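You operate a simulated robot arm through the tools that you are given. There is no shell and no other tool. Be economical: measure what you need, move in short steps, check, and stop when the job is done.

You are at the controls of a simulated two-armed robot. One attempt, no reset.

TASK
Empty the bench bowl through its gate into the empty M4 tub.
Fine: switch off after, shut the gate and put the tub back. Set down upright: tub.
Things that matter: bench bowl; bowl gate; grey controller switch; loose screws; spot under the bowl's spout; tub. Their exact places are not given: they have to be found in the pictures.

The check looks at the end state, three seconds after you hand in, the way a careful person would. Anything else that was tipped, shoved, dropped, spilled or broken makes it a failure.

THE ROBOT
Two 6-joint arms with fingered hands on one trunk, on a base that drives. Base frame: it is fixed to the floor where the robot stands at the start and does not move with it; the origin is under the middle of the robot, x ahead of it, y to its left, z up. Readings come in mm, degrees, newtons and seconds.
The left shoulder is at the start at [50, 170, 1080], the right one opposite. With the tool pointing down near the work surface each hand reaches from about 480 to 760 mm from the robot's upright axis, wherever it stands, measured 20 degrees to its own side. Places, roughly: bench bowl [800, 0, 1000]; bowl gate [700, 100, 1000]; grey controller switch [900, -200, 800]; loose screws [-1800, -1600, 0]; spot under the bowl's spout [700, 0, 800]; tub [750, -1250, 750]. Payload 3.5 kg a hand.
Tool frame (each hand has its own): the origin (TCP) lies between the finger pads and is the grasp point; the fingertips stand 26 mm ahead of it; z points along the fingers, y is the line along which they close. Largest opening 132 mm; the body of the gripper starts 73 mm behind the TCP. The gripper is a hand of 3 fingers: y runs from the thumb to the fingers, the wrist lies at [0, 0, -234] in the tool frame, and closing takes about 1.5 s.
Orientation is told as [roll, pitch, yaw] about the base's x, y, z axes, in that order, counted from this pose: with the fingers straight down and closing along the base's y, the tool's x points along the base's -x, its y along +y and its z along -z.

THE INTERFACE
- The arms move only by the tool play_rows. It takes "left_targets", "right_targets" or both (then of equal length, played together; a hand with none holds still); each is a list of rows, each a list of 6 numbers: the shift along the base's x, y, z in units of 200 mm (1.0 is 200 mm), then the turn, a rotation vector about the base's x, y, z in units of 180 degrees (1.0 is 180 degrees). In form: [[x, y, z, wx, wy, wz], ...]. A call has 1 to 12 rows; each row is the pose to reach, as a shift and turn from the pose commanded when the call began. "left_grip" and "right_grip" are, for a hand that has rows, the gripper command, from -1 (fully open) to 1 (shut), values between in proportion, set as the call begins (left out, the last holds). A call with a number of a shift or a turn outside -1 to 1 is refused whole. A row lasts 0.2 s, in which the tool goes at most 50 mm and 8.6 degrees; a call with a longer step from one row to the next is refused whole, and so is a gripper value outside its range. A pose out of reach is approached as far as the arm can. The call stops where the force on the tool passes 80 N (or 10 N more than at its start, if that is more) or the arm is blocked; 0.2 s more then pass. The fingers move at their own pace (about 108 mm/s each) and stop on an object; they squeeze with about 31 N. The grip force told is the motor's: it shows also when the fingers shut on nothing. Time passes only in rows, and 0.2 s behind the last, so rows that repeat a pose let the fingers close. It gives the time, the measured TCP pose, the force on the tool (base axes), the opening and the grip force at its end, in the units of the frame above (readings bear some noise), with the torque about the TCP (base axes, N m) and any sound that the robot's microphone picked up.
- Cameras (640 x 400 px; columns grow to the right, rows downward): "scene" is now at [42.9, -6.7, 1676.7]; the picture's right is [-0.06, -1.00, 0.00], its down [-0.69, 0.04, -0.72] and it looks along [0.72, -0.05, -0.69] (base axes); focal length 278 px, centre (320, 200). "left" rides on the left gripper at [-62, 3, -92] in its tool frame; the picture's right is [-0.05, -1.00, 0.00], its down [0.83, -0.04, -0.55] and it looks along [0.55, -0.03, 0.83] (tool axes); focal length 230 px, centre (320, 200). "right" rides on the right gripper at [62, 3, -92] in its tool frame; the picture's right is [-0.05, 1.00, 0.00], its down [-0.83, -0.04, -0.55] and it looks along [-0.55, -0.03, 0.83] (tool axes); focal length 230 px, centre (320, 200).
- grab_frame(camera): a new picture of that camera. The clock stands still meanwhile.
- move_column(by): slides the trunk up (or, below 0, down) by that many mm; the arms and the scene camera ride with it, the base frame stays. It gives what a move gives, with no picture.
- roll_base(legs): drives the robot by 1 to 6 legs, each [ahead, left, turn to the left] in mm, mm and degrees, along the robot's own axes; the way and the turn of a leg run together, so that a leg with both is an arc; at most 1500 mm and 180 degrees a leg. The arms and the cameras ride along, it lands a little off, and it stops where it bumps. It gives what a move gives.
- move_fingers(finger1, finger2, thumb_bend, hand): sets how far each is bent, from 0 (flat) to 1 (curled in); at 0.3 the hand is open as for a grip, at 0.7 the pads meet at the TCP. One left out holds its place. A second passes; each finger stops where it meets its share of the squeeze, and holds until it gets a number again. A gripper value or a shape takes the hand back. It gives what a move gives, with no picture; readings hold the bend of each and the force on the fingers (four entries, about 0 where the hand has none), thumb and palm.
- hand_shape(shape, hand): the hand has 3 fingers and takes this shape, open, in about a second: jaw (thumb against the fingers, like two jaws); tri (thumb and two fingers); tip (a fingertip pinch); poke (one finger out to press); point (the index stretched); flat (the hand flat); cup (the hand cupped); fist (a fist). The gripper value then closes the fingers along that shape, each until it touches; the sizes above hold for jaw. It gives what a move gives, with no picture.
- head_to(pan, tilt): turns the head with the scene camera to pan (to the left, within 86 degrees either way) and tilt (down, from -29 to 69), counted from straight ahead of the robot. It gives what a move gives.
- point_at(camera, pixels): for up to 12 pixels [column, row] of the newest picture of that camera ("zoom" is the newest enlarged one), the place [x, y, z] in the base frame of the surface seen there, good to about 3 mm. The clock stands still meanwhile.
- zoom(camera, box): a new picture of the part [left, top, right, bottom] of that camera's present view, enlarged. The clock stands still meanwhile.
- hand_in(): hands the job in; it is judged then, once.

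Go step by step. Measure first, check grasps and placings, and put right what went wrong. The budget is 80 turns and 58 pictures, counting those below and the enlarged ones. Unless the task says otherwise, let go and move clear before handing in, and close with one line.

The tools are called after "Emit:" by a JSON object that holds its "api" and its "payload". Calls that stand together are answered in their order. play_rows: Moves the arms, as the interface text tells. Its arguments: {"type":"object","properties":{"left_targets":{"type":"array","items":{"type":"array","items":{"type":"number"}}},"left_grip":{"type":"number"},"right_targets":{"type":"array","items":{"type":"array","items":{"type":"number"}}},"right_grip":{"type":"number"}},"required":[]} The other tools are called the same way: move_column (by) slides the trunk up or down; hand_shape (shape, hand) gives the hand a shape; move_fingers (finger1, finger2, thumb_bend, hand) moves the fingers one by one; roll_base (legs) drives the base; head_to (pan, tilt) turns the head that bears the scene camera; grab_frame (camera) takes a picture; point_at (camera, pixels) gives the place of the surface under pixels of a picture; zoom (camera, box) takes an enlarged picture of a part of a camera's view; hand_in () hands the job in.

At the start:

```text
clock: 0.0
left_eef_pos: [545.8, 190.0, 1201.2]
left_orientation: [-0.1, 0.1, 0.1]
left_wrist_force: [0.7, -0.1, 0.1]
left_wrist_torque: [0.03, 0.03, 0.02]
left_width: 131.9
left_finger_force: 0.1
left_shape: jaw
left_bend: [0.3, 0.3, 0.3]
left_finger forces: [0.0, 0.0, 0.0, 0.1, 0.0, 0.1]
right_eef_pos: [555.6, -270.4, 1218.5]
right_orientation: [0.0, 0.0, 0.1]
right_wrist_force: [-0.2, 0.3, -0.5]
right_wrist_torque: [0.0, 0.01, -0.01]
right_width: 132.0
right_finger_force: 0.0
right_shape: jaw
right_bend: [0.3, 0.3, 0.3]
right_finger forces: [0.1, 0.0, 0.0, 0.0, 0.0, 0.1]
trunk travel left (down, up): [-695.0, 15.0]
robot x, y, heading: [5.8, 1.4, -0.1]
head pan, tilt: [-3.7, 43.8]
```

scene: 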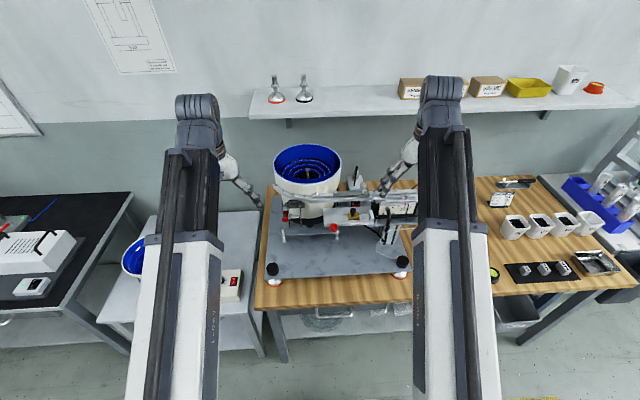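
right: 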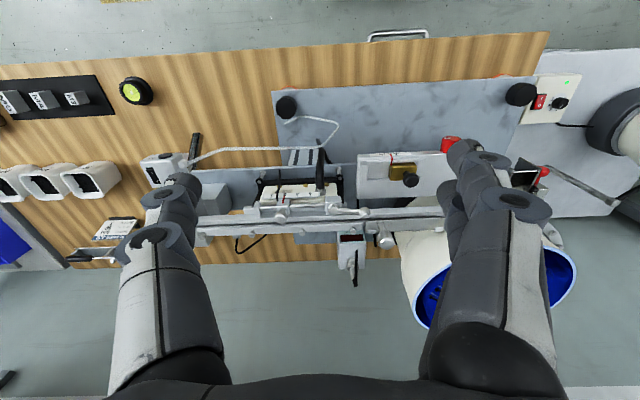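
left: 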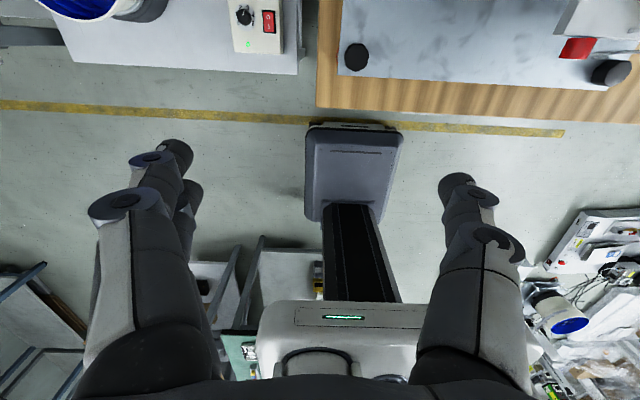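

The scene shows the bowl feeder around (307,175) and white tubs around (510-590,225), with the arms in the way. I'll enlarge the important parts.

Emit:
{"api": "zoom", "payload": {"camera": "scene", "box": [240, 130, 430, 290]}}

Emit:
{"api": "zoom", "payload": {"camera": "scene", "box": [470, 150, 640, 300]}}

Emit:
{"api": "zoom", "payload": {"camera": "right", "box": [340, 60, 640, 280]}}

```text
2.50 times, centred on (335, 210) of scene
```

zoom: 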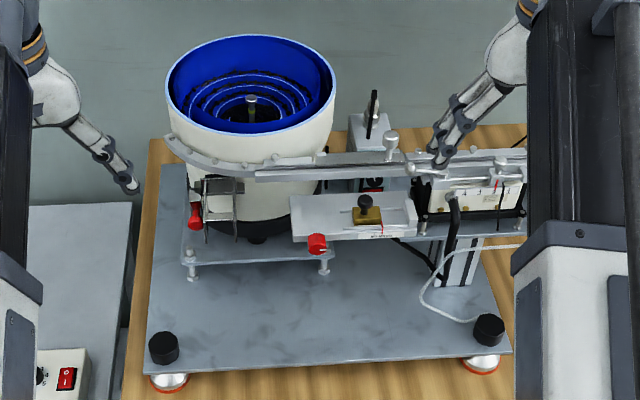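

```text
2.67 times, centred on (555, 225) of scene
```

zoom: 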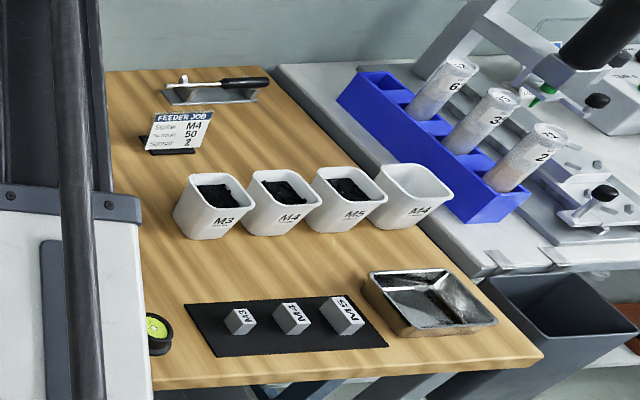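

```text
1.82 times, centred on (490, 170) of right
```

zoom: 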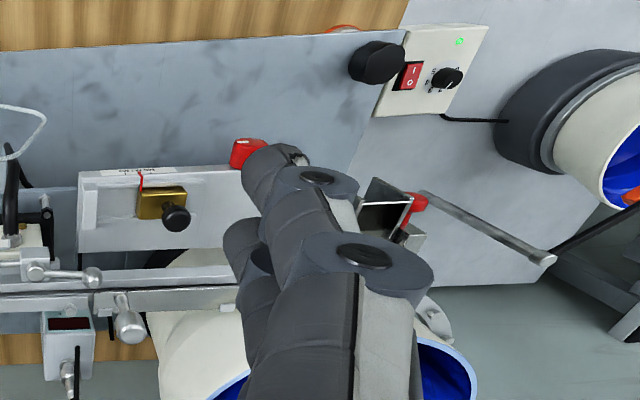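

The gate seems to be the square chute with the red handle at zoom (205,205). I'll measure the main points on the bowl, then the tubs.

Emit:
{"api": "zoom", "payload": {"camera": "scene", "box": [265, 165, 365, 245]}}

Emit:
{"api": "zoom", "payload": {"camera": "scene", "box": [340, 160, 420, 230]}}

```text
5.00 times, centred on (315, 205) of scene
```

zoom: 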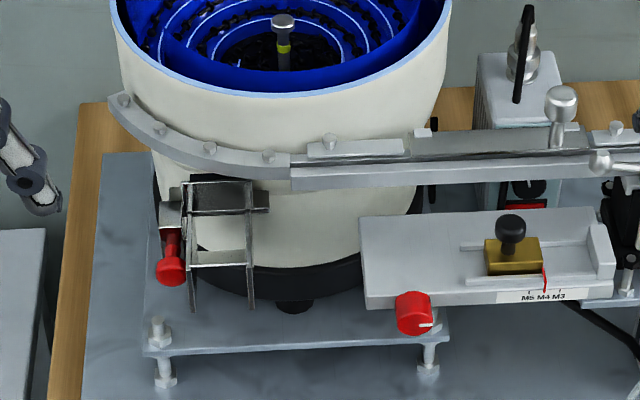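

```text
5.71 times, centred on (380, 195) of scene
```

zoom: 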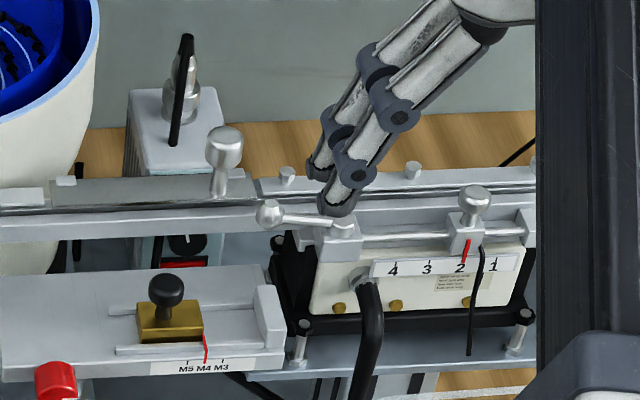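

The controller seems to be the grey box behind the rail, with a dial and a red switch at zoom (186,262). I'll measure it, then the gate.

Emit:
{"api": "point_at", "payload": {"camera": "zoom", "pixels": [[186, 262], [186, 243], [165, 130], [140, 100], [212, 150], [150, 262], [225, 215], [120, 225], [60, 280], [400, 375], [180, 40]]}}

Emit:
{"api": "zoom", "payload": {"camera": "scene", "box": [282, 190, 332, 230]}}

```text
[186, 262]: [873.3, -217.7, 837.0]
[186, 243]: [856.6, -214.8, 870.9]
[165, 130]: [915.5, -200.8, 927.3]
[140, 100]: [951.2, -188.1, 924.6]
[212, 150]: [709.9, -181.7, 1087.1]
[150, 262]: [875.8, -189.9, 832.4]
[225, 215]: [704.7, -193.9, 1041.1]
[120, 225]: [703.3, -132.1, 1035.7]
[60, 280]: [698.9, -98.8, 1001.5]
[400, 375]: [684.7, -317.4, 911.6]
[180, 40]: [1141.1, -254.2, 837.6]
```

```text
10.00 times, centred on (307, 210) of scene
```

zoom: 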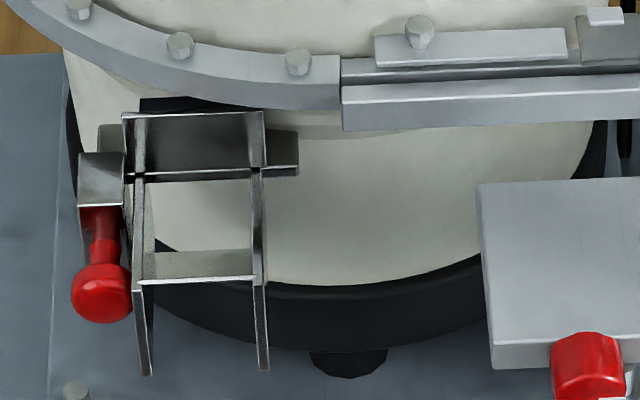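

Emit:
{"api": "point_at", "payload": {"camera": "zoom", "pixels": [[100, 295], [100, 225], [100, 180], [195, 145], [200, 265], [145, 365], [262, 360], [130, 118], [262, 115], [285, 150], [145, 180], [590, 370]]}}

Emit:
{"api": "zoom", "payload": {"camera": "right", "box": [420, 120, 640, 260]}}

```text
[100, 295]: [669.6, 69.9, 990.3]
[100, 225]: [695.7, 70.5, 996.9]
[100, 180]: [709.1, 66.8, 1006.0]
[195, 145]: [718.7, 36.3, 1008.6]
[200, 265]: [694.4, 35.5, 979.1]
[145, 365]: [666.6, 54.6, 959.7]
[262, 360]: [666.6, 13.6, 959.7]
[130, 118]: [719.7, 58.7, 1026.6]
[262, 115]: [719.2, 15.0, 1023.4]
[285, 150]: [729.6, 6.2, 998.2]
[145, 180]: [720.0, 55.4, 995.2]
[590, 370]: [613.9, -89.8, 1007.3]
```

```text
2.86 times, centred on (530, 190) of right
```

zoom: 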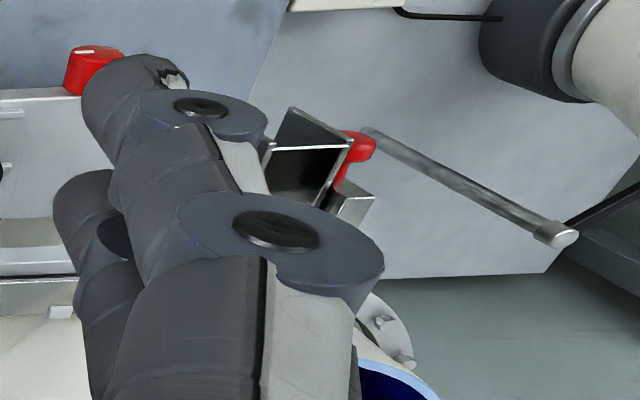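

The gate chute spans y 14–58 at x 667–720, with the red knob at about (670,70,990). I'll look closely at the switch and at the tubs and sign.

Emit:
{"api": "zoom", "payload": {"camera": "scene", "box": [352, 180, 382, 200]}}

Emit:
{"api": "zoom", "payload": {"camera": "scene", "box": [490, 175, 610, 250]}}

```text
16.00 times, centred on (367, 190) of scene
```

zoom: 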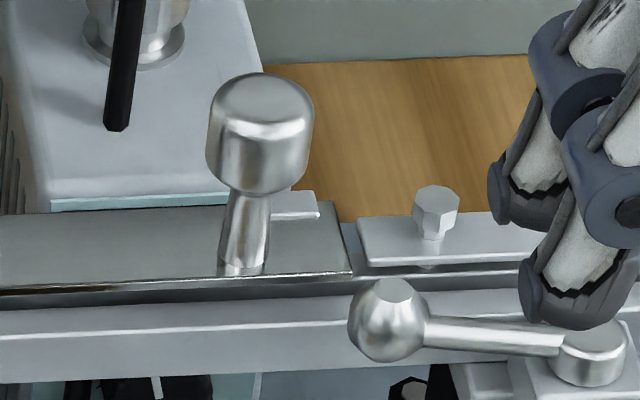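

```text
5.33 times, centred on (550, 212) of scene
```

zoom: 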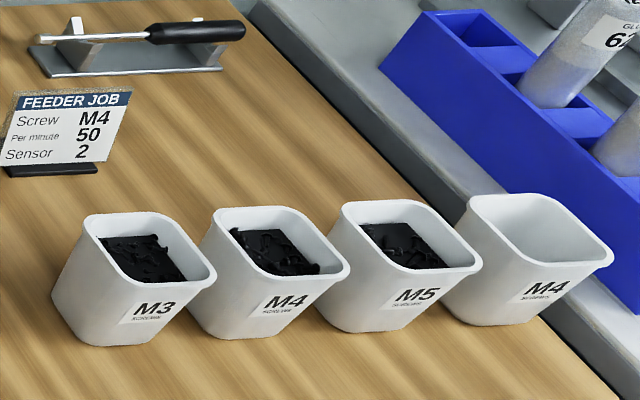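

The empty M4 tub is the rightmost one. I'll measure its rim, label and foot, plus its neighbours.

Emit:
{"api": "point_at", "payload": {"camera": "zoom", "pixels": [[471, 200], [548, 193], [608, 262], [515, 262], [545, 240], [440, 308], [520, 322], [535, 300], [470, 262], [362, 268], [430, 203], [560, 380]]}}

Emit:
{"api": "zoom", "payload": {"camera": "scene", "box": [355, 195, 385, 215]}}

```text
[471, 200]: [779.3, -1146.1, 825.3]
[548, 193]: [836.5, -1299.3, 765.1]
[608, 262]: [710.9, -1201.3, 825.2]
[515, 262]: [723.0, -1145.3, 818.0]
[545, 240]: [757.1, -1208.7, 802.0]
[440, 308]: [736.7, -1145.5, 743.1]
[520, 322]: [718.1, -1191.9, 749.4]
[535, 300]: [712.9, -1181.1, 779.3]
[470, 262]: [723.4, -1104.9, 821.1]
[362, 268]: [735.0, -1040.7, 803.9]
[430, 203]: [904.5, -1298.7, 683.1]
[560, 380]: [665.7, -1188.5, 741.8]
```

```text
16.00 times, centred on (370, 205) of scene
```

zoom: 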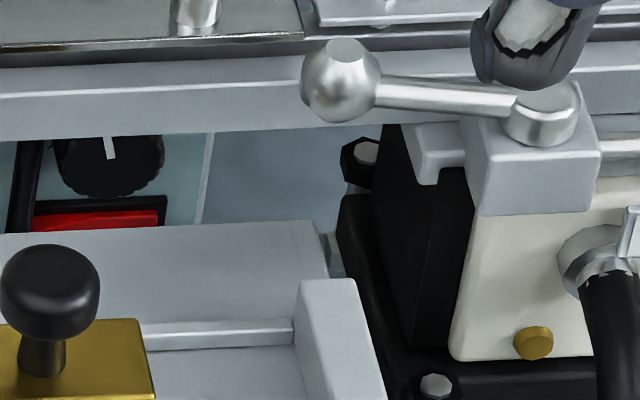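

The switch is partly hidden at zoom (98,220) behind the rail. Before driving right I'll check the floor on that side, and measure the plate and the table edge here.

Emit:
{"api": "point_at", "payload": {"camera": "scene", "pixels": [[307, 229], [311, 241], [290, 255], [370, 284], [370, 292], [300, 208], [340, 227], [330, 177], [276, 177], [305, 145]]}}

Emit:
{"api": "point_at", "payload": {"camera": "left", "pixels": [[590, 215], [540, 265], [600, 110], [350, 135], [350, 210], [560, 310], [220, 290], [290, 20], [450, 110]]}}

Emit:
{"api": "head_to", "payload": {"pan": -75, "tilt": 45}}

Emit:
{"api": "grab_frame", "payload": {"camera": "scene"}}

```text
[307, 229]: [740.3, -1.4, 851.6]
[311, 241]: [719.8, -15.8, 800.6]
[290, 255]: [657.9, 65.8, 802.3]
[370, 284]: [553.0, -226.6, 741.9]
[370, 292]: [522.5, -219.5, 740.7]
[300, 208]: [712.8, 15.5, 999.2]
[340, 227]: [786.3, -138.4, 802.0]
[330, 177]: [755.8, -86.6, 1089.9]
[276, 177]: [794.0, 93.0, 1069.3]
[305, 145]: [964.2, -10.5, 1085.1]
```

```text
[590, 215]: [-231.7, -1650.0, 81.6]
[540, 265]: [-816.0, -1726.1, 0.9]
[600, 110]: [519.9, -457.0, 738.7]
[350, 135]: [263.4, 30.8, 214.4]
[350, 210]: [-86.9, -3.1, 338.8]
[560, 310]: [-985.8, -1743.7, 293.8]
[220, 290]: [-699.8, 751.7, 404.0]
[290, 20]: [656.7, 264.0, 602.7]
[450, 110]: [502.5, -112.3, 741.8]
```

```text
clock: 1.4
left_eef_pos: [546.7, 190.4, 1200.3]
left_orientation: [-0.1, 0.1, 0.1]
left_wrist_force: [0.2, 0.6, 0.6]
left_wrist_torque: [-0.02, 0.03, 0.01]
left_width: 132.3
left_finger_force: 0.0
left_shape: jaw
left_bend: [0.3, 0.3, 0.3]
left_finger forces: [0.0, 0.0, 0.0, 0.1, 0.0, 0.0]
right_eef_pos: [554.4, -270.8, 1219.1]
right_orientation: [0.0, -0.1, 0.0]
right_wrist_force: [0.2, 0.3, 0.8]
right_wrist_torque: [-0.02, -0.01, 0.02]
right_width: 131.9
right_finger_force: 0.1
right_shape: jaw
right_bend: [0.3, 0.3, 0.3]
right_finger forces: [0.0, 0.1, 0.1, 0.1, 0.1, 0.0]
trunk travel left (down, up): [-695.0, 15.0]
robot x, y, heading: [4.5, -2.2, 0.3]
head pan, tilt: [-75.0, 45.0]
```

```text
44 pictures are left
```

scene: 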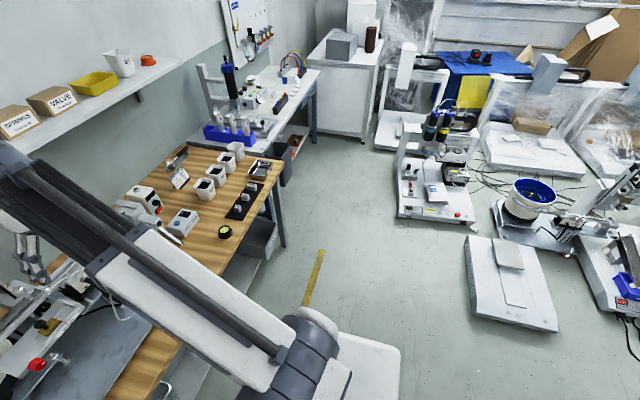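

The floor to the right looks clear up to a white slab near (500,270). I'll measure it, then drive.

Emit:
{"api": "point_at", "payload": {"camera": "scene", "pixels": [[468, 240], [478, 318], [265, 240], [240, 255], [280, 235], [237, 150], [203, 185], [240, 152], [231, 142], [232, 160], [243, 143]]}}

Emit:
{"api": "roll_base", "payload": {"legs": [[0, -930, 0]]}}

Emit:
{"api": "head_to", "payload": {"pan": -15, "tilt": 45}}

Emit:
{"api": "grab_frame", "payload": {"camera": "right"}}

Emit:
{"api": "grab_frame", "payload": {"camera": "scene"}}

```text
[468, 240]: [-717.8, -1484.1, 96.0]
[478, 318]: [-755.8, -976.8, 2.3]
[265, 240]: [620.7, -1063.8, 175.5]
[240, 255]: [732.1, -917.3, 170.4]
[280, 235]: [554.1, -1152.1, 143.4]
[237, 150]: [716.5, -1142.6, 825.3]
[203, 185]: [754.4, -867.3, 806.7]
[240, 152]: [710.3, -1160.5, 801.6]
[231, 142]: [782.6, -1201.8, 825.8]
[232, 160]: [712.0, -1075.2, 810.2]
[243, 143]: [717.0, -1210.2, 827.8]
```

```text
clock: 6.3
left_eef_pos: [547.2, -743.9, 1200.6]
left_orientation: [0.0, 0.0, 0.2]
left_wrist_force: [-0.3, 0.4, -0.1]
left_wrist_torque: [0.03, -0.01, -0.02]
left_width: 131.9
left_finger_force: 0.1
left_shape: jaw
left_bend: [0.3, 0.3, 0.3]
left_finger forces: [0.1, 0.0, 0.0, 0.1, 0.0, 0.0]
right_eef_pos: [557.7, -1205.5, 1219.5]
right_orientation: [0.0, 0.0, 0.3]
right_wrist_force: [-0.6, -0.7, 0.1]
right_wrist_torque: [0.02, 0.0, 0.04]
right_width: 131.8
right_finger_force: 0.1
right_shape: jaw
right_bend: [0.3, 0.3, 0.3]
right_finger forces: [0.0, 0.0, 0.0, 0.0, 0.0, 0.0]
trunk travel left (down, up): [-695.0, 15.0]
robot x, y, heading: [4.0, -938.8, 0.1]
head pan, tilt: [-75.0, 45.0]
```

```text
clock: 7.6
left_eef_pos: [547.8, -744.0, 1200.4]
left_orientation: [-0.1, 0.0, 0.1]
left_wrist_force: [-0.4, 0.1, -0.1]
left_wrist_torque: [-0.03, 0.01, -0.01]
left_width: 132.2
left_finger_force: 0.1
left_shape: jaw
left_bend: [0.3, 0.3, 0.3]
left_finger forces: [0.1, 0.1, 0.0, 0.1, 0.0, 0.1]
right_eef_pos: [557.1, -1205.3, 1218.5]
right_orientation: [0.1, -0.2, 0.3]
right_wrist_force: [-0.8, 0.2, -0.5]
right_wrist_torque: [0.01, -0.04, -0.02]
right_width: 132.0
right_finger_force: 0.0
right_shape: jaw
right_bend: [0.3, 0.3, 0.3]
right_finger forces: [0.0, 0.1, 0.0, 0.0, 0.0, 0.0]
trunk travel left (down, up): [-695.0, 15.0]
robot x, y, heading: [1.6, -934.6, 0.1]
head pan, tilt: [-15.0, 45.0]
```

```text
43 pictures are left
```

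right: 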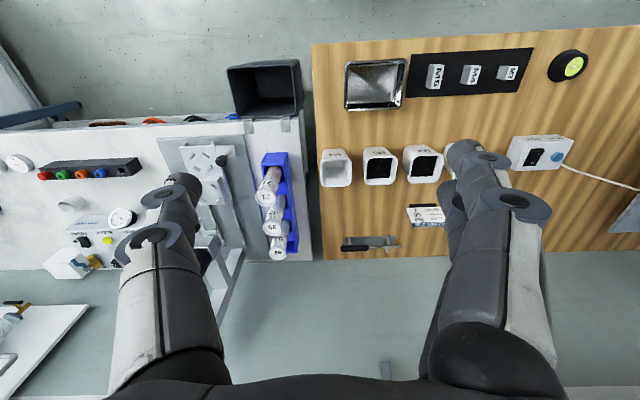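

```text
42 pictures are left
```

scene: 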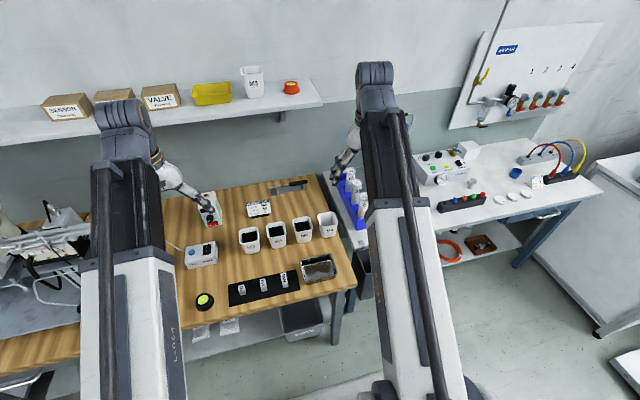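

The tub is visible at (327,222). I'll zoom on it for precise points and look back left at the feeder from this side.

Emit:
{"api": "zoom", "payload": {"camera": "scene", "box": [280, 195, 350, 250]}}

Emit:
{"api": "point_at", "payload": {"camera": "zoom", "pixels": [[360, 145], [510, 145], [375, 230], [505, 225], [395, 370], [500, 365], [440, 150], [440, 240], [290, 200], [330, 300], [560, 200], [435, 190]]}}

Emit:
{"api": "head_to", "payload": {"pan": 55, "tilt": 30}}

Emit:
{"api": "grab_frame", "payload": {"camera": "scene"}}

```text
7.27 times, centred on (315, 222) of scene
```

zoom: 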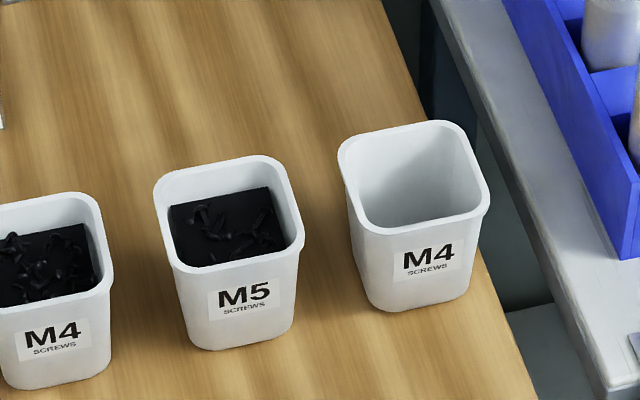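

```text
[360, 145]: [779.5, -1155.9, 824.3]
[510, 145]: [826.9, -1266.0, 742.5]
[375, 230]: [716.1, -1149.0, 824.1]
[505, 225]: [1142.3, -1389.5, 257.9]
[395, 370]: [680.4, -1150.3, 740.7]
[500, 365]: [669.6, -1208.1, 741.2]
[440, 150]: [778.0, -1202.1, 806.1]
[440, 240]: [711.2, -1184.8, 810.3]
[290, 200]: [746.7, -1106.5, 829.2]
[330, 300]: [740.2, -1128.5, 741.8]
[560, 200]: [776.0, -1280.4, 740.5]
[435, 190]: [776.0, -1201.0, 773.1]
```

```text
clock: 9.0
left_eef_pos: [547.5, -743.6, 1200.6]
left_orientation: [-0.1, 0.0, 0.2]
left_wrist_force: [-0.1, 0.4, -1.3]
left_wrist_torque: [-0.01, 0.01, -0.02]
left_width: 131.8
left_finger_force: 0.0
left_shape: jaw
left_bend: [0.3, 0.3, 0.3]
left_finger forces: [0.0, 0.1, 0.0, 0.0, 0.0, 0.1]
right_eef_pos: [556.5, -1205.1, 1219.2]
right_orientation: [-0.1, 0.0, 0.2]
right_wrist_force: [0.8, 0.1, -0.6]
right_wrist_torque: [0.01, -0.02, -0.01]
right_width: 132.0
right_finger_force: 0.0
right_shape: jaw
right_bend: [0.3, 0.3, 0.3]
right_finger forces: [0.0, 0.0, 0.0, 0.0, 0.0, 0.0]
trunk travel left (down, up): [-695.0, 15.0]
robot x, y, heading: [4.5, -933.8, 0.1]
head pan, tilt: [55.0, 30.0]
```

```text
40 pictures are left
```

scene: 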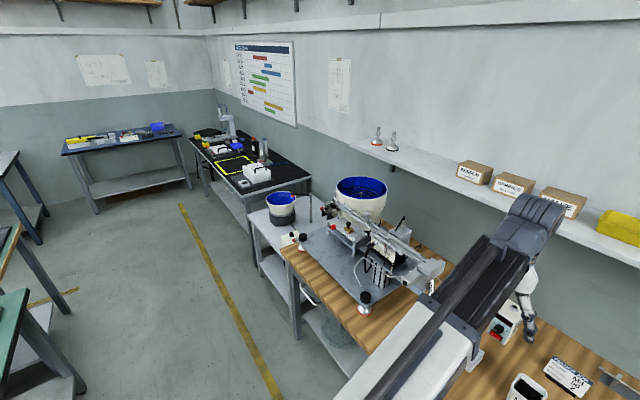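

The feeder is at (360,220) from this side, and the tub's centre is near (747,-1179). I'll zoom on the feeder.

Emit:
{"api": "zoom", "payload": {"camera": "scene", "box": [320, 170, 420, 300]}}

Emit:
{"api": "zoom", "payload": {"camera": "scene", "box": [375, 205, 425, 255]}}

```text
3.08 times, centred on (370, 235) of scene
```

zoom: 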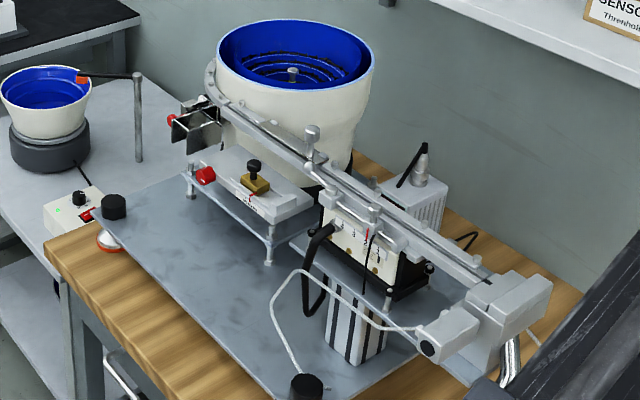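

```text
8.00 times, centred on (400, 230) of scene
```

zoom: 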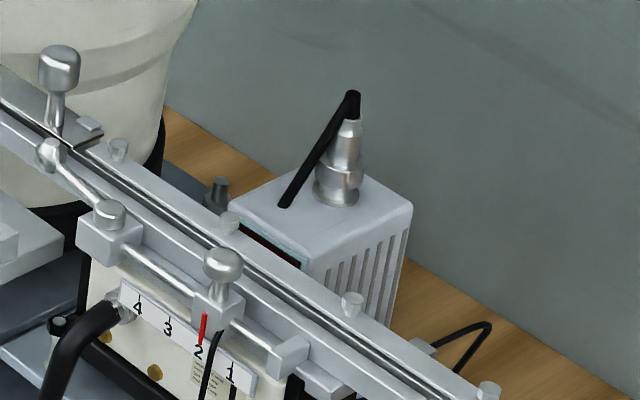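

The empty tub's centre is near (747,-1179), with its rim at z 825 and a 35 mm gap to the M5 tub. I'll tilt the right hand 50° forward with a part-open grip and bring it to a pre-grasp pose.

Emit:
{"api": "play_rows", "payload": {"right_targets": [[0.06, 0.02, -0.12, 0, -0.046, 0], [0.12, 0.04, -0.25, 0, -0.093, 0], [0.19, 0.06, -0.37, 0, -0.139, 0], [0.25, 0.09, -0.5, 0, -0.185, 0], [0.31, 0.11, -0.62, 0, -0.232, 0], [0.375, 0.13, -0.75, 0, -0.278, 0]], "right_grip": -0.44}}

Emit:
{"api": "play_rows", "payload": {"right_targets": [[0, 0, -0.17, 0, 0, 0], [0, 0, -0.34, 0, 0, 0], [0, 0, -0.51, 0, 0, 0], [0, 0, -0.68, 0, 0, 0], [0, 0, -0.85, 0, 0, 0], [0, 0, -0.85, 0, 0, 0]]}}

Emit:
{"api": "grab_frame", "payload": {"camera": "right"}}

```text
clock: 10.4
left_eef_pos: [547.9, -743.8, 1199.9]
left_orientation: [-0.1, 0.0, 0.2]
left_wrist_force: [0.3, -0.3, 0.6]
left_wrist_torque: [0.0, -0.04, 0.03]
left_width: 132.0
left_finger_force: 0.1
left_shape: jaw
left_bend: [0.3, 0.3, 0.3]
left_finger forces: [0.0, 0.0, 0.0, 0.0, 0.0, 0.1]
right_eef_pos: [647.1, -1181.3, 1069.9]
right_orientation: [-0.2, -50.1, 0.1]
right_wrist_force: [-0.1, 0.1, -0.5]
right_wrist_torque: [-0.02, 0.0, 0.0]
right_width: 95.6
right_finger_force: 0.0
right_shape: jaw
right_bend: [0.66, 0.66, 0.63]
right_finger forces: [0.1, 0.0, 0.0, 0.0, 0.0, 0.0]
right hand out of reach, approached as far as the arm can: row 6
trunk travel left (down, up): [-695.0, 15.0]
robot x, y, heading: [2.9, -940.2, 0.3]
head pan, tilt: [55.0, 30.0]
```

```text
clock: 11.8
left_eef_pos: [547.4, -744.5, 1201.6]
left_orientation: [-0.1, 0.0, 0.1]
left_wrist_force: [0.1, 0.1, 0.9]
left_wrist_torque: [-0.02, -0.02, 0.03]
left_width: 132.1
left_finger_force: 0.1
left_shape: jaw
left_bend: [0.3, 0.3, 0.3]
left_finger forces: [0.0, 0.0, 0.0, 0.0, 0.0, 0.0]
right_eef_pos: [644.5, -1182.9, 898.7]
right_orientation: [-0.3, -50.1, 0.3]
right_wrist_force: [-0.1, -0.6, 0.2]
right_wrist_torque: [-0.03, -0.04, -0.01]
right_width: 95.6
right_finger_force: 0.0
right_shape: jaw
right_bend: [0.66, 0.66, 0.63]
right_finger forces: [0.0, 0.0, 0.0, 0.1, 0.0, 0.0]
trunk travel left (down, up): [-695.0, 15.0]
robot x, y, heading: [3.3, -937.8, 0.4]
head pan, tilt: [55.0, 30.0]
```

```text
37 pictures are left
```

right: 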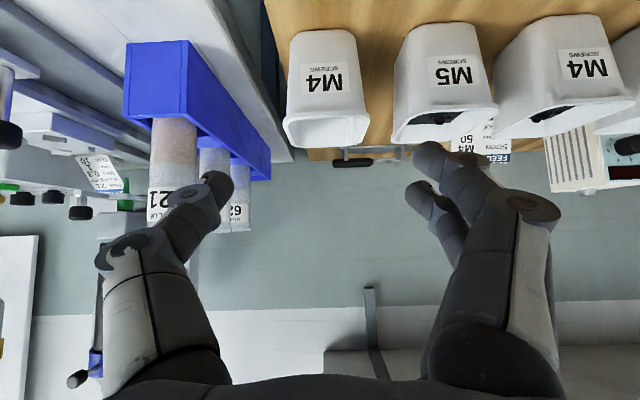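

The hand is pre-posed and lined up with the tub at (328,85). I'll measure the rim edges of this tub and the M5 tub from this view.

Emit:
{"api": "point_at", "payload": {"camera": "right", "pixels": [[288, 128], [364, 125], [300, 60], [352, 55], [326, 75], [398, 118], [401, 60], [326, 115], [290, 110], [361, 105], [232, 185], [418, 155]]}}

```text
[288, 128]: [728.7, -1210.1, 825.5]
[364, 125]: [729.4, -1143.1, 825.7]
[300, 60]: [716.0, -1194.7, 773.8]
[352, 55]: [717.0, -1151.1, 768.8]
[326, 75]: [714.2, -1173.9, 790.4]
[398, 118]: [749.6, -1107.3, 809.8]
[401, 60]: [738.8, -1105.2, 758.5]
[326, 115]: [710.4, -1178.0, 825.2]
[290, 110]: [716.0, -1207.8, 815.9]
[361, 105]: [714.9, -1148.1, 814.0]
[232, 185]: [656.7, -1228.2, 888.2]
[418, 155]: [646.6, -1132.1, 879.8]
```

The tub's centre is at y≈-1177. I'll shift 6 mm, narrow the fingers slightly and go 65% of the way, then check.

Emit:
{"api": "play_rows", "payload": {"right_targets": [[0, 0.03, 0, 0, 0, 0], [0.1, 0.03, -0.1, 0, 0, 0], [0.2, 0.03, -0.2, 0, 0, 0], [0.3, 0.03, -0.3, 0, 0, 0], [0.3, 0.03, -0.3, 0, 0, 0]], "right_grip": -0.35}}

Emit:
{"api": "grab_frame", "payload": {"camera": "right"}}

```text
clock: 13.0
left_eef_pos: [547.2, -744.2, 1200.7]
left_orientation: [-0.1, 0.0, 0.2]
left_wrist_force: [-0.2, 0.9, 0.0]
left_wrist_torque: [0.05, 0.01, 0.0]
left_width: 132.0
left_finger_force: 0.0
left_shape: jaw
left_bend: [0.3, 0.3, 0.3]
left_finger forces: [0.1, 0.0, 0.0, 0.0, 0.1, 0.0]
right_eef_pos: [706.1, -1175.3, 840.7]
right_orientation: [-0.1, -50.1, 0.3]
right_wrist_force: [-0.2, -0.7, 0.9]
right_wrist_torque: [0.01, 0.01, 0.0]
right_width: 89.5
right_finger_force: 0.0
right_shape: jaw
right_bend: [0.69, 0.69, 0.66]
right_finger forces: [0.0, 0.1, 0.0, 0.0, 0.0, 0.0]
trunk travel left (down, up): [-695.0, 15.0]
robot x, y, heading: [0.3, -936.8, 0.3]
head pan, tilt: [55.0, 30.0]
```

```text
36 pictures are left
```

right: 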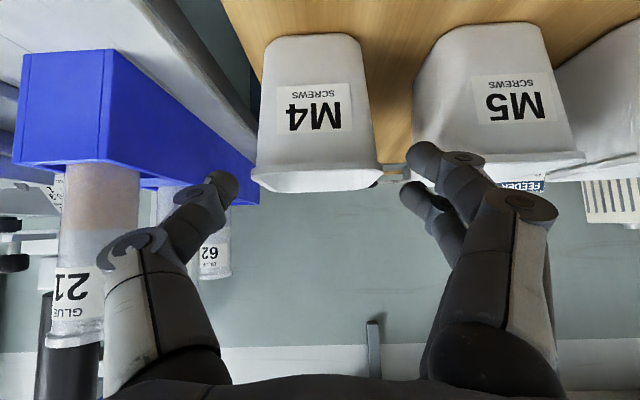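

The upper fingertip at (425,160) is close to the gap beside M5. I'll measure the exact clearances.

Emit:
{"api": "point_at", "payload": {"camera": "right", "pixels": [[410, 158], [438, 150], [483, 162], [405, 195], [425, 185], [235, 185], [225, 175], [378, 168], [418, 110], [440, 195], [550, 205], [256, 180]]}}

```text
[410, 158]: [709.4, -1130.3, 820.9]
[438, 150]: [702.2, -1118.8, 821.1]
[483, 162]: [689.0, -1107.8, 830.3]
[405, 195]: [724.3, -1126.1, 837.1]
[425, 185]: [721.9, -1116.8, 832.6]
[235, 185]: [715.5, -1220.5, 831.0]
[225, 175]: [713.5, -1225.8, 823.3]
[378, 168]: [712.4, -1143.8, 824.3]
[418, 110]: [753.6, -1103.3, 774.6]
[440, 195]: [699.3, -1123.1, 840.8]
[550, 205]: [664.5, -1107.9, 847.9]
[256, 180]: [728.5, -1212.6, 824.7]
```

The finger clears M5 by about 10 mm, but its knuckle reaches y -1108. I'll shift 4 mm away from M5, narrow a little, finish the approach and close.

Emit:
{"api": "play_rows", "payload": {"right_targets": [[0, -0.02, 0, 0, 0, 0], [0, -0.02, 0, 0, 0, 0], [0.07, -0.02, -0.07, 0, 0, 0], [0.14, -0.02, -0.15, 0, 0, 0], [0.14, -0.02, -0.15, 0, 0, 0]], "right_grip": -0.27}}

Emit:
{"api": "play_rows", "payload": {"right_targets": [[0, 0, 0, 0, 0, 0], [0, 0, 0, 0, 0, 0], [0, 0, 0, 0, 0, 0], [0, 0, 0, 0, 0, 0], [0, 0, 0, 0, 0, 0], [0, 0, 0, 0, 0, 0]], "right_grip": 0.3}}

Emit:
{"api": "grab_frame", "payload": {"camera": "right"}}

```text
clock: 14.2
left_eef_pos: [546.6, -744.0, 1200.3]
left_orientation: [-0.1, 0.0, 0.2]
left_wrist_force: [-0.5, -0.1, 0.4]
left_wrist_torque: [0.01, 0.04, -0.01]
left_width: 132.0
left_finger_force: 0.0
left_shape: jaw
left_bend: [0.3, 0.3, 0.3]
left_finger forces: [0.1, 0.0, 0.1, 0.1, 0.0, 0.0]
right_eef_pos: [733.4, -1179.3, 808.6]
right_orientation: [-0.2, -50.1, 0.3]
right_wrist_force: [-0.1, 0.5, 0.7]
right_wrist_torque: [0.01, 0.01, -0.03]
right_width: 84.1
right_finger_force: 0.1
right_shape: jaw
right_bend: [0.7, 0.7, 0.68]
right_finger forces: [0.0, 0.0, 0.0, 0.1, 0.1, 0.1]
trunk travel left (down, up): [-695.0, 15.0]
robot x, y, heading: [4.8, -936.6, 0.1]
head pan, tilt: [55.0, 30.0]
```

```text
clock: 15.6
left_eef_pos: [548.1, -744.7, 1199.5]
left_orientation: [-0.2, 0.0, 0.2]
left_wrist_force: [-0.1, -0.3, -0.3]
left_wrist_torque: [-0.03, 0.02, -0.03]
left_width: 131.8
left_finger_force: 0.1
left_shape: jaw
left_bend: [0.3, 0.3, 0.3]
left_finger forces: [0.1, 0.0, 0.0, 0.0, 0.0, 0.0]
right_eef_pos: [735.9, -1180.9, 808.7]
right_orientation: [-0.2, -50.1, 0.3]
right_wrist_force: [-0.3, 1.0, -0.3]
right_wrist_torque: [-0.01, 0.06, -0.01]
right_width: 60.0
right_finger_force: 31.1
right_shape: jaw
right_bend: [0.73, 0.73, 0.7]
right_finger forces: [14.2, 14.0, 0.0, 0.0, 28.2, 0.0]
trunk travel left (down, up): [-695.0, 15.0]
robot x, y, heading: [-0.6, -938.6, 0.1]
head pan, tilt: [55.0, 30.0]
```

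```text
35 pictures are left
```

right: 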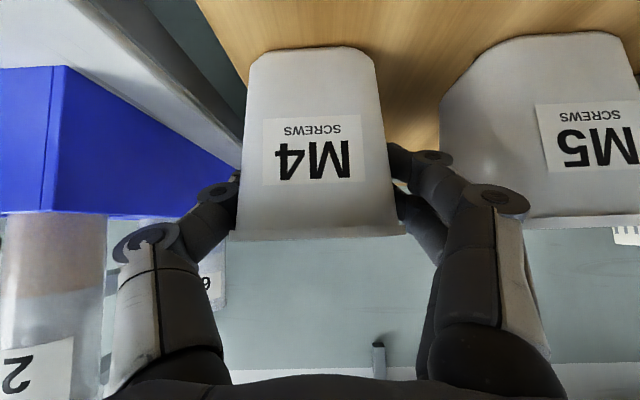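

The tub is gripped on both sides (31 N, 60 mm). I'll lift it straight up 150 mm and check the hold.

Emit:
{"api": "play_rows", "payload": {"right_targets": [[0, 0, 0.06, 0, 0, 0], [0, 0, 0.15, 0, 0, 0], [0, 0, 0.3, 0, 0, 0], [0, 0, 0.45, 0, 0, 0], [0, 0, 0.6, 0, 0, 0], [0, 0, 0.75, 0, 0, 0], [0, 0, 0.75, 0, 0, 0]]}}

Emit:
{"api": "head_to", "payload": {"pan": -15, "tilt": 45}}

Emit:
{"api": "grab_frame", "payload": {"camera": "scene"}}

```text
clock: 17.2
left_eef_pos: [547.1, -744.4, 1199.9]
left_orientation: [-0.2, -0.1, 0.1]
left_wrist_force: [0.1, 0.9, 0.3]
left_wrist_torque: [0.0, -0.02, 0.02]
left_width: 132.0
left_finger_force: 0.0
left_shape: jaw
left_bend: [0.3, 0.3, 0.3]
left_finger forces: [0.0, 0.0, 0.0, 0.0, 0.0, 0.1]
right_eef_pos: [736.6, -1180.2, 958.3]
right_orientation: [-0.1, -50.0, 0.2]
right_wrist_force: [0.1, 0.4, -0.3]
right_wrist_torque: [0.0, 0.02, -0.04]
right_width: 59.9
right_finger_force: 31.1
right_shape: jaw
right_bend: [0.73, 0.73, 0.7]
right_finger forces: [14.2, 14.0, 0.0, 0.0, 28.2, 0.0]
trunk travel left (down, up): [-695.0, 15.0]
robot x, y, heading: [1.8, -933.4, 0.2]
head pan, tilt: [55.0, 30.0]
```

```text
clock: 18.6
left_eef_pos: [547.9, -743.9, 1200.4]
left_orientation: [-0.1, 0.0, 0.3]
left_wrist_force: [-0.5, 0.5, -0.2]
left_wrist_torque: [0.0, 0.02, 0.01]
left_width: 131.7
left_finger_force: 0.2
left_shape: jaw
left_bend: [0.3, 0.3, 0.3]
left_finger forces: [0.1, 0.0, 0.0, 0.1, 0.0, 0.0]
right_eef_pos: [735.5, -1181.3, 957.5]
right_orientation: [-0.2, -50.1, 0.2]
right_wrist_force: [-1.2, 0.2, -0.2]
right_wrist_torque: [-0.02, -0.02, 0.0]
right_width: 60.0
right_finger_force: 31.0
right_shape: jaw
right_bend: [0.73, 0.73, 0.7]
right_finger forces: [14.3, 14.0, 0.0, 0.1, 28.2, 0.0]
trunk travel left (down, up): [-695.0, 15.0]
robot x, y, heading: [3.5, -935.3, 0.1]
head pan, tilt: [-15.0, 45.0]
```

```text
34 pictures are left
```

scene: 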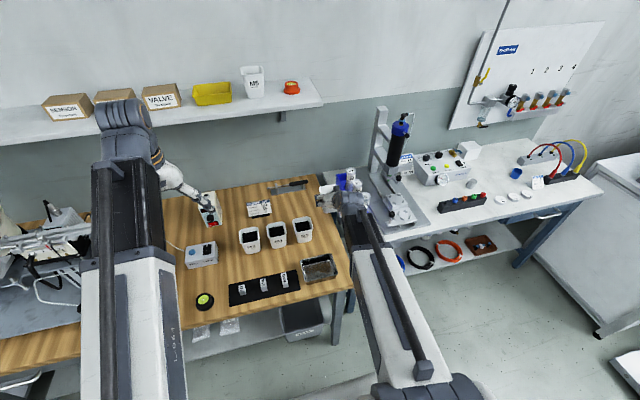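

The tub is lifted and held, and the others are undisturbed. I'll back off 240, drive left 1210 and look at the spout from the front.

Emit:
{"api": "roll_base", "payload": {"legs": [[-240, 0, 0], [0, 1210, 0]]}}

Emit:
{"api": "head_to", "payload": {"pan": -12, "tilt": 35}}

Emit:
{"api": "grab_frame", "payload": {"camera": "scene"}}

```text
clock: 26.0
left_eef_pos: [355.5, 405.9, 1200.2]
left_orientation: [-0.2, 0.0, -3.4]
left_wrist_force: [-0.1, 0.3, -1.2]
left_wrist_torque: [0.0, -0.01, 0.0]
left_width: 131.8
left_finger_force: 0.1
left_shape: jaw
left_bend: [0.3, 0.3, 0.3]
left_finger forces: [0.1, 0.0, 0.0, 0.1, 0.0, 0.0]
right_eef_pos: [517.7, -39.7, 958.4]
right_orientation: [-0.2, -50.2, -3.1]
right_wrist_force: [-0.1, 0.3, -0.2]
right_wrist_torque: [0.01, 0.0, 0.03]
right_width: 60.0
right_finger_force: 31.0
right_shape: jaw
right_bend: [0.73, 0.73, 0.7]
right_finger forces: [14.3, 14.0, 0.0, 0.0, 28.2, 0.0]
trunk travel left (down, up): [-695.0, 15.0]
robot x, y, heading: [-201.9, 249.9, -3.2]
head pan, tilt: [-15.0, 45.0]
```

```text
clock: 26.8
left_eef_pos: [356.0, 407.3, 1199.8]
left_orientation: [-0.1, 0.1, -3.3]
left_wrist_force: [0.6, -0.2, 0.3]
left_wrist_torque: [-0.01, -0.01, -0.02]
left_width: 131.9
left_finger_force: 0.1
left_shape: jaw
left_bend: [0.3, 0.3, 0.3]
left_finger forces: [0.0, 0.0, 0.0, 0.0, 0.1, 0.0]
right_eef_pos: [516.9, -39.8, 957.3]
right_orientation: [-0.3, -50.1, -3.2]
right_wrist_force: [0.0, -0.6, 0.4]
right_wrist_torque: [0.0, 0.01, 0.02]
right_width: 59.9
right_finger_force: 31.0
right_shape: jaw
right_bend: [0.73, 0.73, 0.7]
right_finger forces: [14.3, 14.0, 0.0, 0.1, 28.2, 0.0]
trunk travel left (down, up): [-695.0, 15.0]
robot x, y, heading: [-200.1, 248.1, -3.3]
head pan, tilt: [-12.0, 35.0]
```

```text
33 pictures are left
```

scene: 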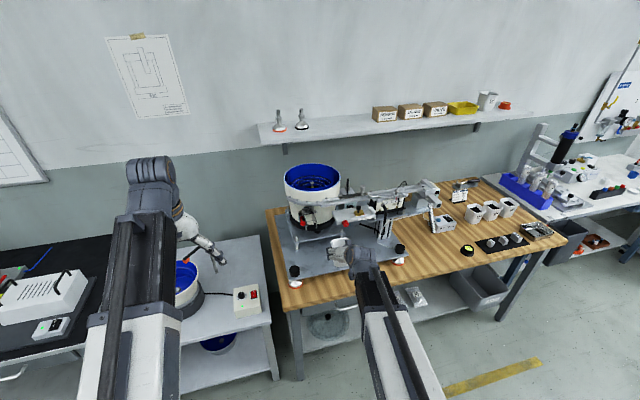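

The drive ended at (-200,249) with heading -3.2°. From here the gate at (315,215) has a clear view, so I'll zoom on it and on the switch area.

Emit:
{"api": "zoom", "payload": {"camera": "scene", "box": [275, 190, 355, 260]}}

Emit:
{"api": "zoom", "payload": {"camera": "scene", "box": [290, 200, 325, 235]}}

```text
5.71 times, centred on (315, 225) of scene
```

zoom: 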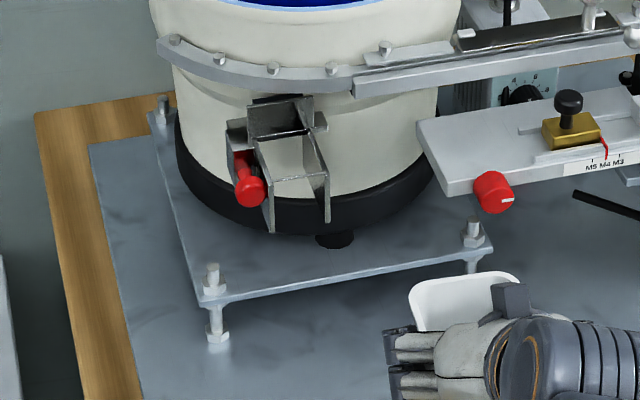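

```text
11.43 times, centred on (308, 218) of scene
```

zoom: 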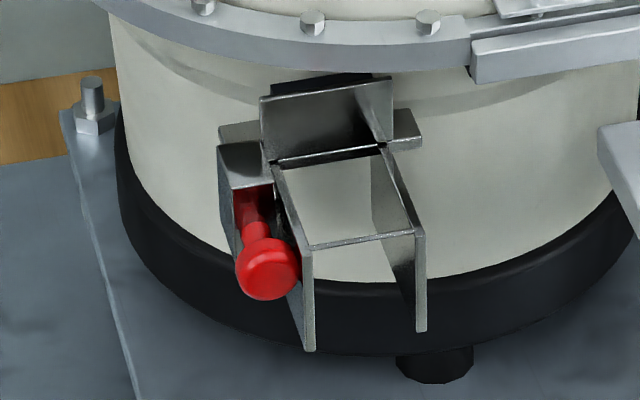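

The chute opens downward between its side plates, with a red knob on its left side. I'll measure the chute, knob, plate edge and held tub, and look at the switch from here.

Emit:
{"api": "point_at", "payload": {"camera": "zoom", "pixels": [[268, 270], [250, 200], [245, 160], [270, 148], [385, 95], [312, 345], [420, 325], [355, 240], [235, 130], [408, 130], [230, 210], [378, 148]]}}

Emit:
{"api": "point_at", "payload": {"camera": "scene", "pixels": [[325, 237], [298, 241], [340, 234], [310, 228], [300, 245], [340, 246], [334, 243]]}}

Emit:
{"api": "zoom", "payload": {"camera": "scene", "box": [335, 190, 375, 215]}}

```text
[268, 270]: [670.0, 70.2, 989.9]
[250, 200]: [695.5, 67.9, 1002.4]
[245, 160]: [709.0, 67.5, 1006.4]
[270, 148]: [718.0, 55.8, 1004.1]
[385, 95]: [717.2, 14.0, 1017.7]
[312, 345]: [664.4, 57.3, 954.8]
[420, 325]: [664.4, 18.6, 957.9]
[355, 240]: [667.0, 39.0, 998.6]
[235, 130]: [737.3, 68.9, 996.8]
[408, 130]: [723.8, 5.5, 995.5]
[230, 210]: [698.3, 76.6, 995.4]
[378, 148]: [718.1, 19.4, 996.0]
```

```text
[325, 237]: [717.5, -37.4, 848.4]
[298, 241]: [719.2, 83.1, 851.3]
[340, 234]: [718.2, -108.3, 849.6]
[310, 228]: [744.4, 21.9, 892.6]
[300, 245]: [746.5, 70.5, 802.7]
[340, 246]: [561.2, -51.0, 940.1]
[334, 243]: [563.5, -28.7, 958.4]
```

```text
16.00 times, centred on (355, 202) of scene
```

zoom: 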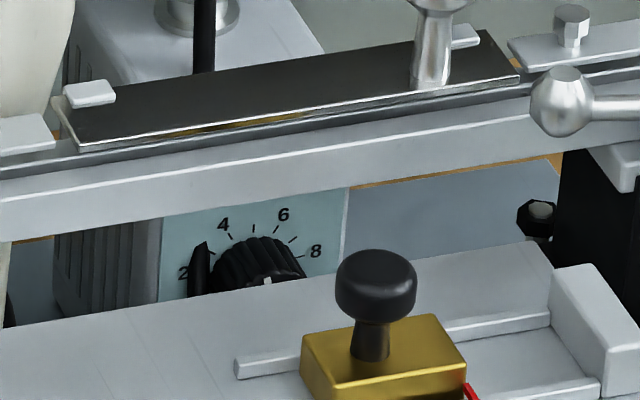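

The raised plate ends at x≈717 and the base plate is at z 802, so the tub can stand on it at about (679,36). I'll straighten the robot, move closer and re-measure the held tub.

Emit:
{"api": "roll_base", "payload": {"legs": [[50, 30, 3.2]]}}

Emit:
{"api": "play_rows", "payload": {"right_targets": [[0, 0, -0.11, 0, 0, 0], [0, 0, -0.23, 0, 0, 0], [0, 0, -0.23, 0, 0, 0]]}}

Emit:
{"api": "zoom", "payload": {"camera": "scene", "box": [265, 180, 385, 300]}}

```text
clock: 27.7
left_eef_pos: [398.3, 464.7, 1199.4]
left_orientation: [-0.1, 0.1, -0.4]
left_wrist_force: [-0.1, -0.7, 0.1]
left_wrist_torque: [0.0, 0.01, 0.05]
left_width: 132.0
left_finger_force: 0.1
left_shape: jaw
left_bend: [0.3, 0.3, 0.3]
left_finger forces: [0.0, 0.1, 0.0, 0.0, 0.0, 0.0]
right_eef_pos: [582.6, 26.8, 958.0]
right_orientation: [-0.3, -50.1, -0.1]
right_wrist_force: [0.1, -0.1, -0.1]
right_wrist_torque: [0.01, 0.03, -0.03]
right_width: 60.0
right_finger_force: 30.9
right_shape: jaw
right_bend: [0.73, 0.73, 0.7]
right_finger forces: [14.3, 14.0, 0.0, 0.1, 28.3, 0.0]
trunk travel left (down, up): [-695.0, 15.0]
robot x, y, heading: [-152.1, 277.7, -0.3]
head pan, tilt: [-12.0, 35.0]
```

```text
clock: 28.5
left_eef_pos: [397.2, 464.8, 1200.2]
left_orientation: [-0.1, 0.0, -0.2]
left_wrist_force: [-1.4, 0.3, 0.4]
left_wrist_torque: [0.02, 0.02, 0.01]
left_width: 132.0
left_finger_force: 0.2
left_shape: jaw
left_bend: [0.3, 0.3, 0.3]
left_finger forces: [0.0, 0.1, 0.0, 0.0, 0.1, 0.0]
right_eef_pos: [581.2, 26.6, 912.2]
right_orientation: [-0.2, -50.1, -0.3]
right_wrist_force: [0.0, 1.3, 0.9]
right_wrist_torque: [-0.01, 0.0, -0.02]
right_width: 60.0
right_finger_force: 31.3
right_shape: jaw
right_bend: [0.73, 0.73, 0.7]
right_finger forces: [14.3, 13.9, 0.0, 0.0, 28.2, 0.1]
trunk travel left (down, up): [-695.0, 15.0]
robot x, y, heading: [-151.2, 274.7, -0.4]
head pan, tilt: [-12.0, 35.0]
```

```text
3.33 times, centred on (325, 240) of scene
```

zoom: 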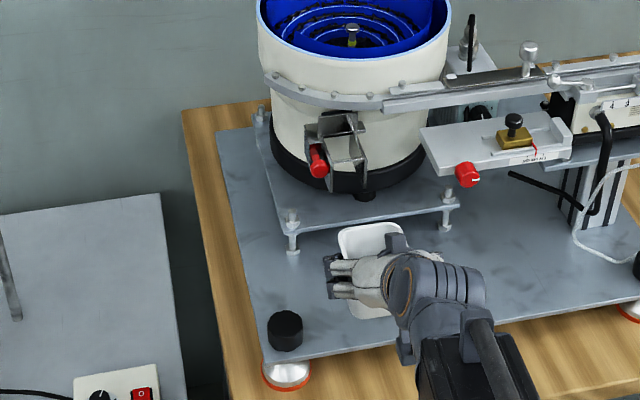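

The tub is held upright at zoom (370,240), in front of the plate. I'll measure its rim, the foot knob and the left post.

Emit:
{"api": "point_at", "payload": {"camera": "zoom", "pixels": [[342, 237], [370, 226], [402, 230], [358, 312], [388, 312], [285, 322], [291, 225], [291, 245], [290, 212], [445, 210]]}}

```text
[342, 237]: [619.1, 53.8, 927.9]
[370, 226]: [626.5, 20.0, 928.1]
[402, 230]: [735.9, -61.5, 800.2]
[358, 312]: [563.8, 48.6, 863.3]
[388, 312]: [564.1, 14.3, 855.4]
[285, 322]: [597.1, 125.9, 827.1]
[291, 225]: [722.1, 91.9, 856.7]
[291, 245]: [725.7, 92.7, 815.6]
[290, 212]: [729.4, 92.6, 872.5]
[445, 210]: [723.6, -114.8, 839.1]
```

The tub's centre is at about (591.5,27). I'll move it 88 mm forward and 9 mm left, then lower it onto the base plate.

Emit:
{"api": "play_rows", "payload": {"right_targets": [[0.11, 0.01, 0, 0, 0, 0], [0.22, 0.02, 0, 0, 0, 0], [0.33, 0.035, 0, 0, 0, 0], [0.44, 0.045, 0, 0, 0, 0], [0.44, 0.045, -0.08, 0, 0, 0], [0.44, 0.045, -0.15, 0, 0, 0], [0.44, 0.045, -0.19, 0, 0, 0], [0.44, 0.045, -0.205, 0, 0, 0], [0.44, 0.045, -0.212, 0, 0, 0], [0.44, 0.045, -0.212, 0, 0, 0]]}}

Emit:
{"api": "zoom", "payload": {"camera": "scene", "box": [285, 190, 345, 250]}}

Emit:
{"api": "grab_frame", "payload": {"camera": "right"}}

```text
clock: 30.7
left_eef_pos: [397.3, 464.4, 1200.6]
left_orientation: [-0.1, 0.0, -0.3]
left_wrist_force: [-0.6, 0.1, -0.3]
left_wrist_torque: [-0.01, -0.01, 0.0]
left_width: 131.8
left_finger_force: 0.1
left_shape: jaw
left_bend: [0.3, 0.3, 0.3]
left_finger forces: [0.0, 0.0, 0.1, 0.0, 0.0, 0.1]
right_eef_pos: [669.0, 37.3, 868.8]
right_orientation: [-0.2, -50.1, -0.2]
right_wrist_force: [-0.4, -0.5, -1.0]
right_wrist_torque: [-0.01, 0.01, -0.01]
right_width: 59.8
right_finger_force: 31.3
right_shape: jaw
right_bend: [0.73, 0.73, 0.7]
right_finger forces: [14.2, 14.0, 0.0, 0.0, 28.4, 0.0]
trunk travel left (down, up): [-695.0, 15.0]
robot x, y, heading: [-149.7, 274.0, -0.6]
head pan, tilt: [-12.0, 35.0]
```

```text
6.67 times, centred on (315, 220) of scene
```

zoom: 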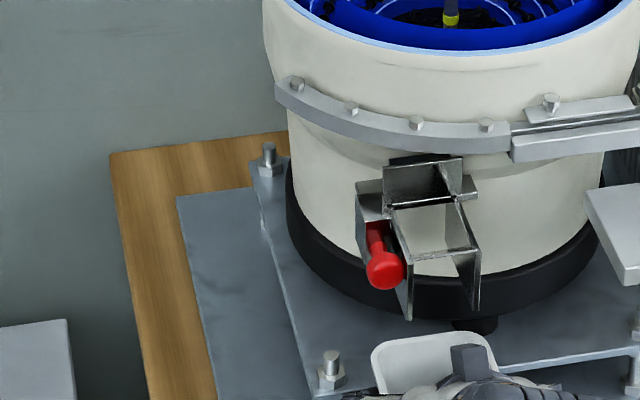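

```text
27 pictures are left
```

right: 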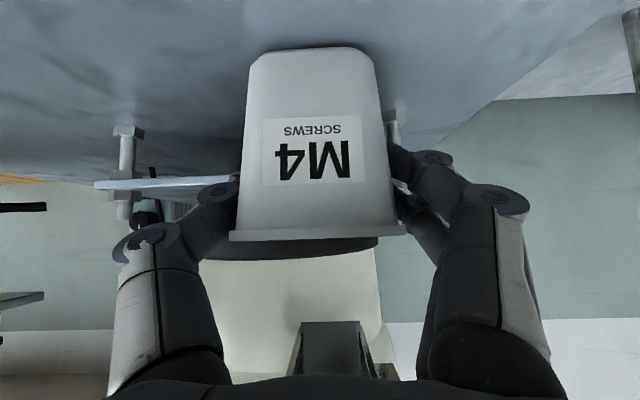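

The tub is at its spot under the chute. I'll check its height and centring before letting go.

Emit:
{"api": "point_at", "payload": {"camera": "right", "pixels": [[315, 54], [315, 42], [236, 232], [400, 228], [315, 235], [300, 330], [358, 328]]}}

Emit:
{"api": "point_at", "payload": {"camera": "zoom", "pixels": [[435, 336], [377, 352], [405, 375], [480, 336]]}}

```text
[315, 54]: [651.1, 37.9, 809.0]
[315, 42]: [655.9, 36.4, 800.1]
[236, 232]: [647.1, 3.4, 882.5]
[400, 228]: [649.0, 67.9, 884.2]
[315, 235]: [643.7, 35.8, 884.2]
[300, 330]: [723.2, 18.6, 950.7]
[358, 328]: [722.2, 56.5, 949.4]
```

```text
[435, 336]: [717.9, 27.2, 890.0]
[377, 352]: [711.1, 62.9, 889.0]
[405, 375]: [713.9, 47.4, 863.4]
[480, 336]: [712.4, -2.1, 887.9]
```

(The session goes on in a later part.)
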